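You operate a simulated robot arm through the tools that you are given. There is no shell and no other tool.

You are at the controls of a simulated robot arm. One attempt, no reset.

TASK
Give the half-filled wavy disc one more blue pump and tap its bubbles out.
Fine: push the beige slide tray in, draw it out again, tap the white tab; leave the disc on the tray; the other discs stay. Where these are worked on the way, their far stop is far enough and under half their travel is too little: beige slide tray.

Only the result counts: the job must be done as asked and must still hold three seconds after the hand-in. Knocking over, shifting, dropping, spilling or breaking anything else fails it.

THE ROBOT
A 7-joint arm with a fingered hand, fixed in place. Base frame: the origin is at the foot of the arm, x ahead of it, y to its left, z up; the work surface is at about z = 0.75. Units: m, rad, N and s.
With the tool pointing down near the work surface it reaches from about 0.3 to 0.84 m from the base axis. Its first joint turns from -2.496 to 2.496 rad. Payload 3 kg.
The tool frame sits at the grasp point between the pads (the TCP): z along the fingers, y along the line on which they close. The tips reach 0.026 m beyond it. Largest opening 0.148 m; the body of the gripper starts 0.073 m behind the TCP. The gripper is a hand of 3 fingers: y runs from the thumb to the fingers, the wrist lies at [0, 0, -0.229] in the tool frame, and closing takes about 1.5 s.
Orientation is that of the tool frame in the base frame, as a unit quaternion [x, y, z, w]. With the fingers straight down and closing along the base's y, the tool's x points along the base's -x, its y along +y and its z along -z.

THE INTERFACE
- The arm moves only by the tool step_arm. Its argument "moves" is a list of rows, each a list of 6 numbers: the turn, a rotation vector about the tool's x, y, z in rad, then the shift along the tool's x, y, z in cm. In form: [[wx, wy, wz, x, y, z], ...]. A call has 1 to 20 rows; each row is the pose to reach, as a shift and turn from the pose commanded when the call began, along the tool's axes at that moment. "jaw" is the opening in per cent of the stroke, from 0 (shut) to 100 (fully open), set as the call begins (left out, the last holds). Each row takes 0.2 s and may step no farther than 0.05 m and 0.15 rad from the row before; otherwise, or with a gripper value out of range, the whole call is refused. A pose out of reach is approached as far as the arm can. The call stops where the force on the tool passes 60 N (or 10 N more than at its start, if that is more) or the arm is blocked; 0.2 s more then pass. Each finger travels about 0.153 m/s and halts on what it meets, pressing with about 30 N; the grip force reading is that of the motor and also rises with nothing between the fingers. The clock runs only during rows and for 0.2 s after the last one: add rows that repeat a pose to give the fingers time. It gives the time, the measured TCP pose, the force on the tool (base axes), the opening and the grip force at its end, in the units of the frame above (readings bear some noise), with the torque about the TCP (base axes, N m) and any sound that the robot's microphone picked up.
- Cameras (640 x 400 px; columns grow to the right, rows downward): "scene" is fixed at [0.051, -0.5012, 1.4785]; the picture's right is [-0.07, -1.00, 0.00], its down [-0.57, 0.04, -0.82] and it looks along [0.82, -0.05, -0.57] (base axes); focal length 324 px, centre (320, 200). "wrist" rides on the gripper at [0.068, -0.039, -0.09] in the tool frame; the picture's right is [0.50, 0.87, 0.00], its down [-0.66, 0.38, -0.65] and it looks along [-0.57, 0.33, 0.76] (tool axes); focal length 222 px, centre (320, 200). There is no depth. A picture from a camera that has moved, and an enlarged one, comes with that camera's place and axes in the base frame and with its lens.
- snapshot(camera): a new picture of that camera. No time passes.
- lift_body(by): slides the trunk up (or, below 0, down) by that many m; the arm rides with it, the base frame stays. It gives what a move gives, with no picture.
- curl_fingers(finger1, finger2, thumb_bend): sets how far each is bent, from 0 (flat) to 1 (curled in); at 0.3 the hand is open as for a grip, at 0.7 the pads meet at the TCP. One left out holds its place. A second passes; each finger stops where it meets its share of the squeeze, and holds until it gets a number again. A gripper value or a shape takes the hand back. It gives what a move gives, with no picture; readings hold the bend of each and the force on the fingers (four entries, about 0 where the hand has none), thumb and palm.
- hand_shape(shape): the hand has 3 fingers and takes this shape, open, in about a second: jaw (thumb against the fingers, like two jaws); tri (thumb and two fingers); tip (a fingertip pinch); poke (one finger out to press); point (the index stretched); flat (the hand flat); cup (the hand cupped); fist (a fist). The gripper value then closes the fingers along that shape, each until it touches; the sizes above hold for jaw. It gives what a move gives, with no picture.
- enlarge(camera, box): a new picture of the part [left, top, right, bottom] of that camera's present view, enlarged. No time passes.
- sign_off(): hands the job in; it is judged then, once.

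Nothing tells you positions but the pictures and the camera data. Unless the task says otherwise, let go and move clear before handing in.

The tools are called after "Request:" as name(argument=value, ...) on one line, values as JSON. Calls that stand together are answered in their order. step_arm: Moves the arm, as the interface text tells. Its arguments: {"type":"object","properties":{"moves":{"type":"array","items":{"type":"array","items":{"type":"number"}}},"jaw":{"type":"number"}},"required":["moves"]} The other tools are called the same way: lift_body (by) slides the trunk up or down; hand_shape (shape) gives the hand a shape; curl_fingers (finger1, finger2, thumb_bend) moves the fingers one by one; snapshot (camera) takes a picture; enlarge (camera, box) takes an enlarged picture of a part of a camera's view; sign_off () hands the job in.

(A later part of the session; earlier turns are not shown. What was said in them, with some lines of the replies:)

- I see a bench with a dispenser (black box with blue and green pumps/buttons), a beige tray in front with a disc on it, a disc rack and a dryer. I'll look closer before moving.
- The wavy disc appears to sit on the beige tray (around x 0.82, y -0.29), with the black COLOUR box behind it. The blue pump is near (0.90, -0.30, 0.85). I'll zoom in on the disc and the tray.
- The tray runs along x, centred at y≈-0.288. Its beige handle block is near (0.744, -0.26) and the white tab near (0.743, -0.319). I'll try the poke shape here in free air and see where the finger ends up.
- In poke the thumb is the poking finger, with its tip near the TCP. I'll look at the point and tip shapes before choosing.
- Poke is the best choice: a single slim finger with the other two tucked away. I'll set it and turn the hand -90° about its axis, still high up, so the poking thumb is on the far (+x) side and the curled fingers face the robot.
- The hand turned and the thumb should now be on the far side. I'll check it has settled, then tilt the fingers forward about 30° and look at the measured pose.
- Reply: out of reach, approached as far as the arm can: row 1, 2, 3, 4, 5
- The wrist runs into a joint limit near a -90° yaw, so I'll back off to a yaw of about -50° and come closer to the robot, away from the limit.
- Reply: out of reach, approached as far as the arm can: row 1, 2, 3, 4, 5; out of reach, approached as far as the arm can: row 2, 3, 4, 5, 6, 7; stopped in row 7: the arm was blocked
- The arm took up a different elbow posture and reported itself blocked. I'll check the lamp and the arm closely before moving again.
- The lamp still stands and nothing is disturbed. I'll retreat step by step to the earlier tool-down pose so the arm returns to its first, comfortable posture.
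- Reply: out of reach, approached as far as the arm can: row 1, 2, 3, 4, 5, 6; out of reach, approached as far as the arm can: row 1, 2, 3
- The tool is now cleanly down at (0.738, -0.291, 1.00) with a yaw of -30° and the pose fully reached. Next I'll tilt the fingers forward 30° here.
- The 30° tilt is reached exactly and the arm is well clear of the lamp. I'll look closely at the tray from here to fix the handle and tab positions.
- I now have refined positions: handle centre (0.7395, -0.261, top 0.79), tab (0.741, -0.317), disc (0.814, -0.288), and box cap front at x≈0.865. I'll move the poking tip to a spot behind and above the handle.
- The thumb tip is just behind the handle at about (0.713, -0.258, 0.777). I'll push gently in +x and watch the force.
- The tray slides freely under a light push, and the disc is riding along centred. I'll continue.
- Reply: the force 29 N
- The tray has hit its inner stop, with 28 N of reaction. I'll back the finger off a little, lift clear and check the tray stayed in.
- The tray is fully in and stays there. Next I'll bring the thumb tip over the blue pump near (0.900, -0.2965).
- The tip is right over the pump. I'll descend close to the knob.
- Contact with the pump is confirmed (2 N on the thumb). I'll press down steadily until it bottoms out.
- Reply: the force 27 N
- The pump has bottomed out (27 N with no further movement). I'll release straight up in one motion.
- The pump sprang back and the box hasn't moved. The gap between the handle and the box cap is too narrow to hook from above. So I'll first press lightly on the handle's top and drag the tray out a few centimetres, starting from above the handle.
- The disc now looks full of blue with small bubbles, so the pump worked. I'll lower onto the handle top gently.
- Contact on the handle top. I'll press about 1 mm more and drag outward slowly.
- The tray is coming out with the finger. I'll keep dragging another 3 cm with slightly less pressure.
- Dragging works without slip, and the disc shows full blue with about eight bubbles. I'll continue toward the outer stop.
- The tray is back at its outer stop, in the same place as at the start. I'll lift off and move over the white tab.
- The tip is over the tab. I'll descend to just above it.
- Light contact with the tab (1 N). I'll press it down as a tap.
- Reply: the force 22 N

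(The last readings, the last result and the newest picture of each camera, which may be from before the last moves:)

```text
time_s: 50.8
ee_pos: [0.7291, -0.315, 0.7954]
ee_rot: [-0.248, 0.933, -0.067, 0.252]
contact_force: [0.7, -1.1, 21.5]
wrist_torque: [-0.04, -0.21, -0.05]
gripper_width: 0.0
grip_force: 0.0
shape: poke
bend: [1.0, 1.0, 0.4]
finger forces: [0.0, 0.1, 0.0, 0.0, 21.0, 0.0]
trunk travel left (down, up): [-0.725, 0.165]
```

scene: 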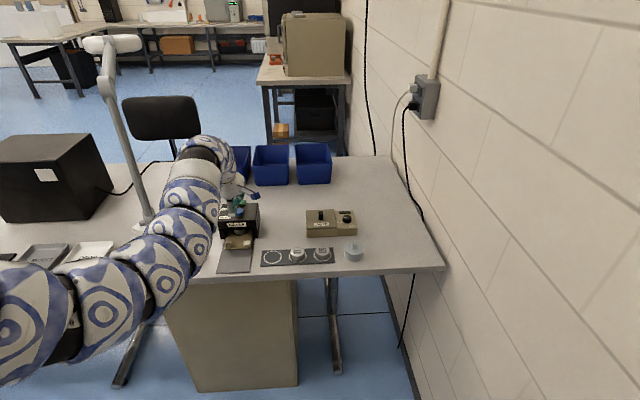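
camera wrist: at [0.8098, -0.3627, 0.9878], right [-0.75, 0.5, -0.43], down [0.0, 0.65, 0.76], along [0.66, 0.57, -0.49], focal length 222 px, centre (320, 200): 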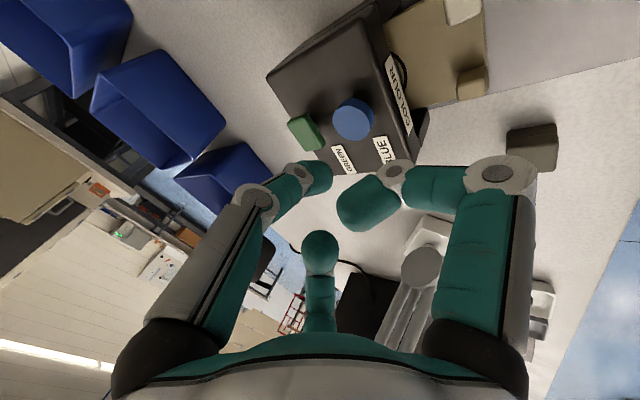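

The tab has bottomed out (21 N). I'll release it fully and look at the disc.

Request:
step_arm(moves=[[0, 0, 0, -0.434, -0.248, -0.865], [0, 0, 0, -0.868, -0.496, -1.73], [0, 0, 0, -1.302, -0.743, -2.595], [0, 0, 0, -1.302, -0.743, -2.595]])

Request:
enlarge(camera="wrist", box=[220, 50, 400, 220])

Request:
enlarge(camera="scene", box=[200, 210, 300, 290])

```text
time_s: 51.8
ee_pos: [0.7285, -0.315, 0.8222]
ee_rot: [-0.248, 0.933, -0.066, 0.251]
contact_force: [0.4, -0.6, 0.1]
wrist_torque: [0.0, -0.02, -0.02]
gripper_width: 0.0
grip_force: 0.0
shape: poke
bend: [1.0, 1.0, 0.4]
finger forces: [0.1, 0.0, 0.0, 0.1, 0.1, 0.0]
trunk travel left (down, up): [-0.725, 0.165]
```

```text
2.35 times, centred on (310, 135) of wrist
camera zoom: at [0.6498, -0.3827, 0.881], right [-0.75, 0.5, -0.43], down [0.0, 0.65, 0.76], along [0.66, 0.57, -0.49], focal length 523 px, centre (344, 353)
```

zoom: 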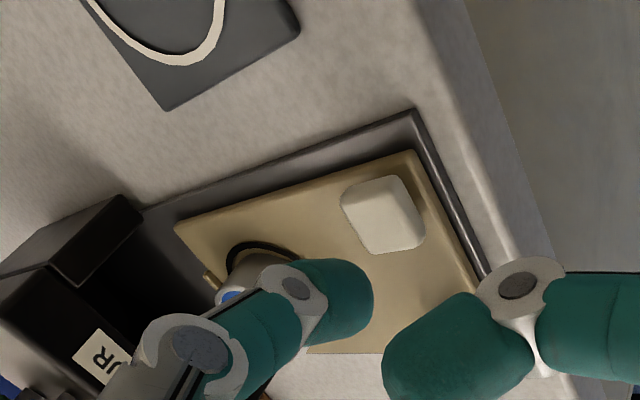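

```text
5.00 times, centred on (250, 250) of scene
camera zoom: at [0.051, -0.5012, 1.4785], right [-0.07, -1.0, 0.0], down [-0.57, 0.04, -0.82], along [0.82, -0.05, -0.57], focal length 1621 px, centre (670, -50)
```

zoom: 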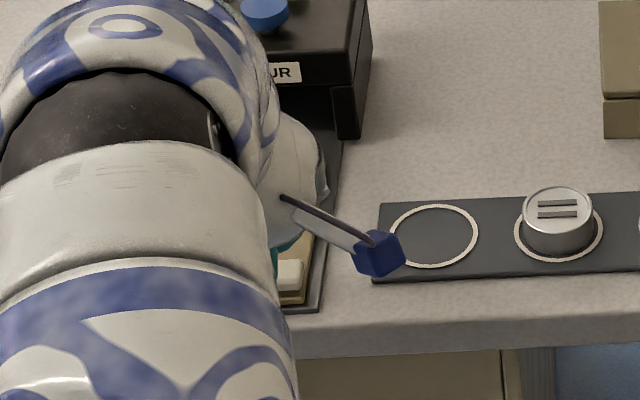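

Request:
step_arm(moves=[[0, 0, 0, -1.085, -0.62, -2.16], [0, 0, 0, -2.17, -1.24, -4.33], [0, 0, 0, -3.41, 0.93, -4.33], [0, 0, 0, -4.66, 3.1, -4.33], [0, 0, 0, -4.66, 3.1, -4.33]])

Request:
enlarge(camera="wrist", box=[220, 30, 400, 200])

Request:
enlarge(camera="scene", box=[200, 210, 300, 290])

```text
time_s: 53.0
ee_pos: [0.7274, -0.2658, 0.8724]
ee_rot: [-0.249, 0.933, -0.065, 0.251]
contact_force: [-0.2, 0.1, -0.2]
wrist_torque: [0.01, -0.01, 0.0]
gripper_width: 0.0
grip_force: 0.2
shape: poke
bend: [1.0, 1.0, 0.4]
finger forces: [0.0, 0.1, 0.1, 0.0, 0.1, 0.0]
trunk travel left (down, up): [-0.725, 0.165]
```

```text
2.35 times, centred on (310, 115) of wrist
camera zoom: at [0.6492, -0.3335, 0.9314], right [-0.75, 0.5, -0.43], down [0.0, 0.65, 0.76], along [0.66, 0.57, -0.49], focal length 523 px, centre (344, 400)
```

zoom: 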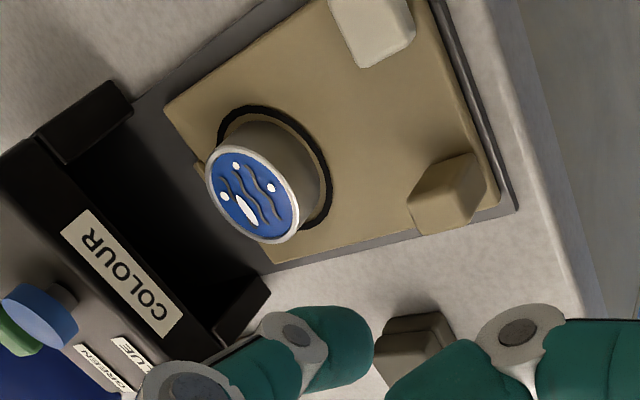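

```text
5.00 times, centred on (250, 250) of scene
camera zoom: at [0.051, -0.5012, 1.4785], right [-0.07, -1.0, 0.0], down [-0.57, 0.04, -0.82], along [0.82, -0.05, -0.57], focal length 1621 px, centre (670, -50)
```

zoom: 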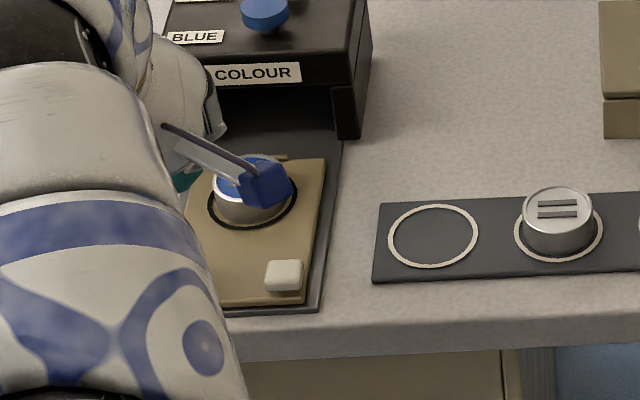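

The tap cleared about half the bubbles. I'll zoom in and count what's left.

Request:
enlarge(camera="wrist", box=[270, 70, 330, 140])

```text
5.71 times, centred on (300, 105) of wrist
camera zoom: at [0.6492, -0.3335, 0.9314], right [-0.75, 0.5, -0.43], down [0.0, 0.65, 0.76], along [0.66, 0.57, -0.49], focal length 1269 px, centre (434, 743)
```

zoom: 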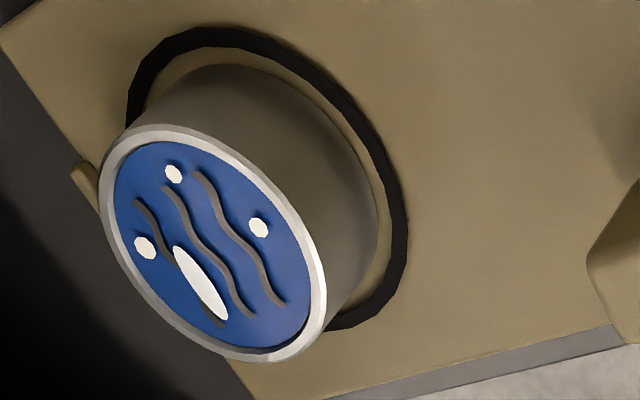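

Three bubbles are left (the oval was there from the start). I'll go back for another tap.

Request:
step_arm(moves=[[0, 0, 0, 1.2, -2.19, 0.02], [0, 0, 0, 2.41, -4.38, 0.05], [0, 0, 0, 3.28, -3.88, 1.78], [0, 0, 0, 4.15, -3.39, 3.51], [0, 0, 0, 5.01, -2.89, 5.24], [0, 0, 0, 5.01, -2.89, 5.24]])

```text
time_s: 54.4
ee_pos: [0.7303, -0.3146, 0.8122]
ee_rot: [-0.249, 0.933, -0.066, 0.251]
contact_force: [0.6, 0.9, 0.1]
wrist_torque: [-0.01, 0.01, -0.01]
gripper_width: 0.0001
grip_force: 0.0
shape: poke
bend: [1.0, 1.0, 0.4]
finger forces: [0.1, 0.0, 0.0, 0.0, 0.0, 0.0]
trunk travel left (down, up): [-0.725, 0.165]
```

Request:
step_arm(moves=[[0, 0, 0, 0.26, 0.149, 0.519], [0, 0, 0, 0.521, 0.297, 1.038], [0, 0, 0, 0.651, 0.372, 1.298], [0, 0, 0, 0.737, 0.421, 1.47], [0, 0, 0, 0.824, 0.471, 1.644]])

```text
time_s: 55.6
ee_pos: [0.7315, -0.315, 0.7956]
ee_rot: [-0.249, 0.933, -0.066, 0.251]
contact_force: [-0.2, -2.1, 16.3]
wrist_torque: [-0.07, -0.17, -0.02]
gripper_width: 0.0001
grip_force: 0.0
shape: poke
bend: [1.0, 1.0, 0.4]
finger forces: [0.0, 0.0, 0.0, 0.1, 16.4, 0.1]
trunk travel left (down, up): [-0.725, 0.165]
```

Request:
step_arm(moves=[[0, 0, 0, 0.043, 0.025, 0.087], [0, 0, 0, -0.434, -0.248, -0.865], [0, 0, 0, -1.302, -0.743, -2.595], [0, 0, 0, -2.386, -1.363, -4.758], [0, 0, 0, -3.384, -1.933, -6.747], [0, 0, 0, -4.63, 0.235, -6.75], [0, 0, 0, -5.87, 2.4, -6.74], [0, 0, 0, -5.87, 2.4, -6.74]])

Request:
enlarge(camera="wrist", box=[220, 30, 400, 200])

Request:
enlarge(camera="wrist", box=[270, 70, 330, 140])

```text
time_s: 57.4
ee_pos: [0.729, -0.266, 0.8714]
ee_rot: [-0.249, 0.933, -0.066, 0.251]
contact_force: [-0.4, 0.2, -0.5]
wrist_torque: [0.02, 0.0, 0.01]
gripper_width: 0.0001
grip_force: 0.1
shape: poke
bend: [1.0, 1.0, 0.4]
finger forces: [0.1, 0.0, 0.0, 0.0, 0.1, 0.0]
trunk travel left (down, up): [-0.725, 0.165]
```

```text
2.35 times, centred on (310, 115) of wrist
camera zoom: at [0.6508, -0.3344, 0.9303], right [-0.75, 0.5, -0.43], down [0.0, 0.65, 0.76], along [0.66, 0.57, -0.49], focal length 523 px, centre (344, 400)
```

zoom: 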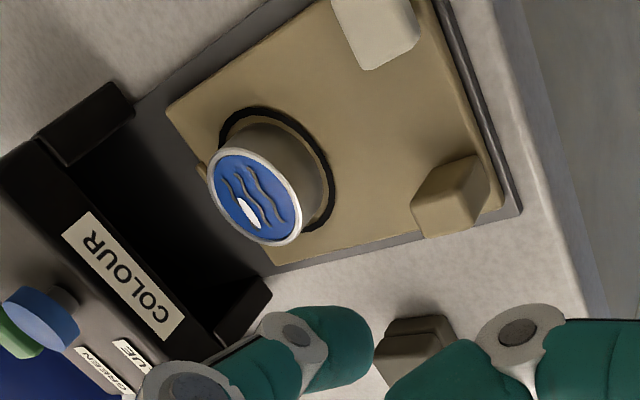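

```text
5.71 times, centred on (300, 105) of wrist
camera zoom: at [0.6508, -0.3344, 0.9303], right [-0.75, 0.5, -0.43], down [0.0, 0.65, 0.76], along [0.66, 0.57, -0.49], focal length 1269 px, centre (434, 743)
```

zoom: 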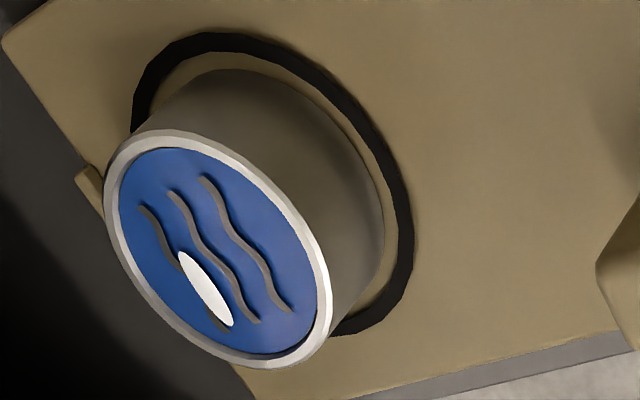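

All the bubbles are gone. The oval was on the disc before the pump too, so it's most likely the wet sheen. The disc is full of blue and still on the tray, with the tray fully out. I'll move the hand clear and check the whole scene.

Request:
step_arm(moves=[[0, 0, 0, -0.74, -0.42, -2.97], [0, 0, 0, -1.48, -0.84, -5.94], [0, 0, 0, -2.22, -1.26, -8.91], [0, 0, 0, -2.96, -1.68, -11.88], [0, 0, 0, -2.96, -1.68, -11.88]])

Request:
snapshot(camera="scene")

Request:
snapshot(camera="wrist")

Request:
enlarge(camera="scene", box=[190, 190, 370, 290])

Request:
enlarge(camera="wrist", box=[220, 0, 420, 160])

```text
time_s: 58.6
ee_pos: [0.7, -0.2655, 0.9931]
ee_rot: [-0.248, 0.933, -0.067, 0.251]
contact_force: [-0.3, -0.3, -0.7]
wrist_torque: [-0.01, 0.0, 0.0]
gripper_width: 0.0
grip_force: 0.0
shape: poke
bend: [1.0, 1.0, 0.4]
finger forces: [0.1, 0.1, 0.0, 0.0, 0.0, 0.1]
trunk travel left (down, up): [-0.725, 0.165]
```

```text
taken
```

scene: 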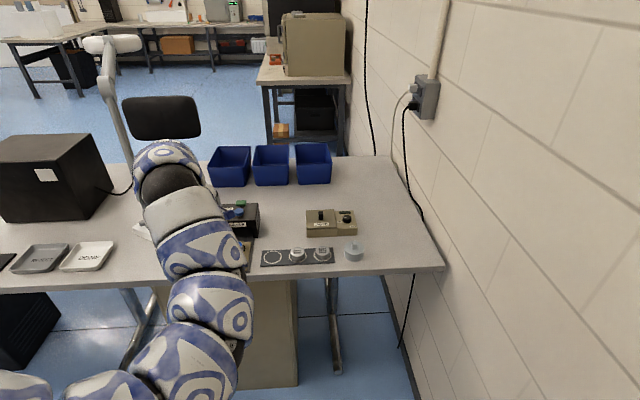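

```text
taken
camera wrist: at [0.6211, -0.3335, 1.0508], right [-0.75, 0.5, -0.43], down [0.0, 0.65, 0.76], along [0.66, 0.57, -0.49], focal length 222 px, centre (320, 200)
```

wrist: 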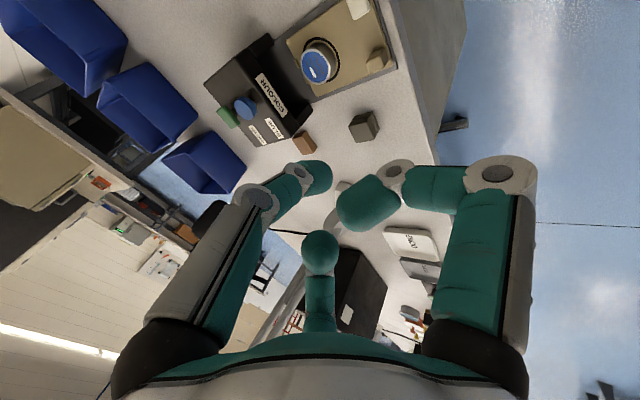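

```text
3.56 times, centred on (280, 240) of scene
camera zoom: at [0.051, -0.5012, 1.4785], right [-0.07, -1.0, 0.0], down [-0.57, 0.04, -0.82], along [0.82, -0.05, -0.57], focal length 1152 px, centre (462, 58)
```

zoom: 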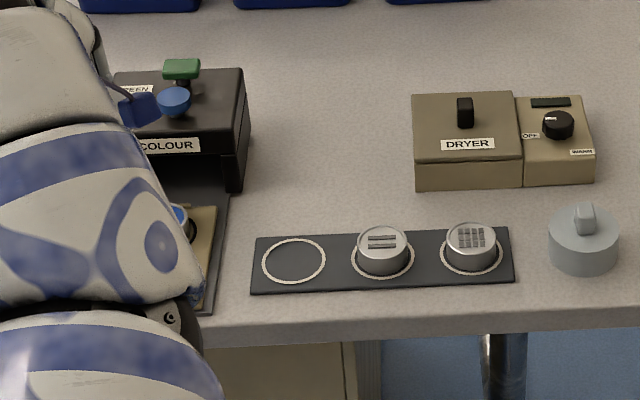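

```text
2.50 times, centred on (320, 80) of wrist
camera zoom: at [0.6211, -0.3335, 1.0508], right [-0.75, 0.5, -0.43], down [0.0, 0.65, 0.76], along [0.66, 0.57, -0.49], focal length 555 px, centre (320, 500)
```

zoom: 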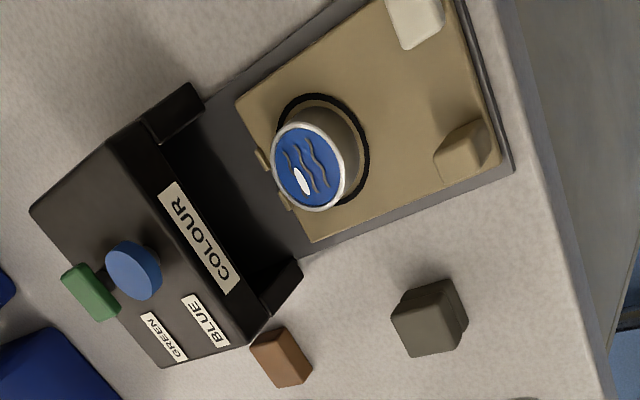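

The disc is full of blue with no bubbles, centred on the tray, and the tray is at its outer stop. The other discs and nearby objects are where they were, and the hand is clear, so I'm handing in.

Request:
sign_off()

```text
The job is handed in.
```

The wavy disc got its one extra blue pump and its bubbles are tapped out. The job is handed in, but no verdict came back.

- **Tray:** I pushed the beige slide tray in to its inner stop. I then drew it back out to its outer stop, where it started.
- **Pump:** I pressed the blue pump once, all the way down, and released it. The disc went from half blue to fully blue.
- **Bubbles:** The fill left about six bubbles. The first tap on the white tab left three and the second cleared them all.
- **Disc:** It is still centred on the tray. One white oval remains on its face. It was there before the pump, so I took it for wet sheen rather than a bubble and did not tap a third time.

The other discs, the box and the nearby objects I could see in the last pictures had not moved. The hand was lifted clear before hand-in.
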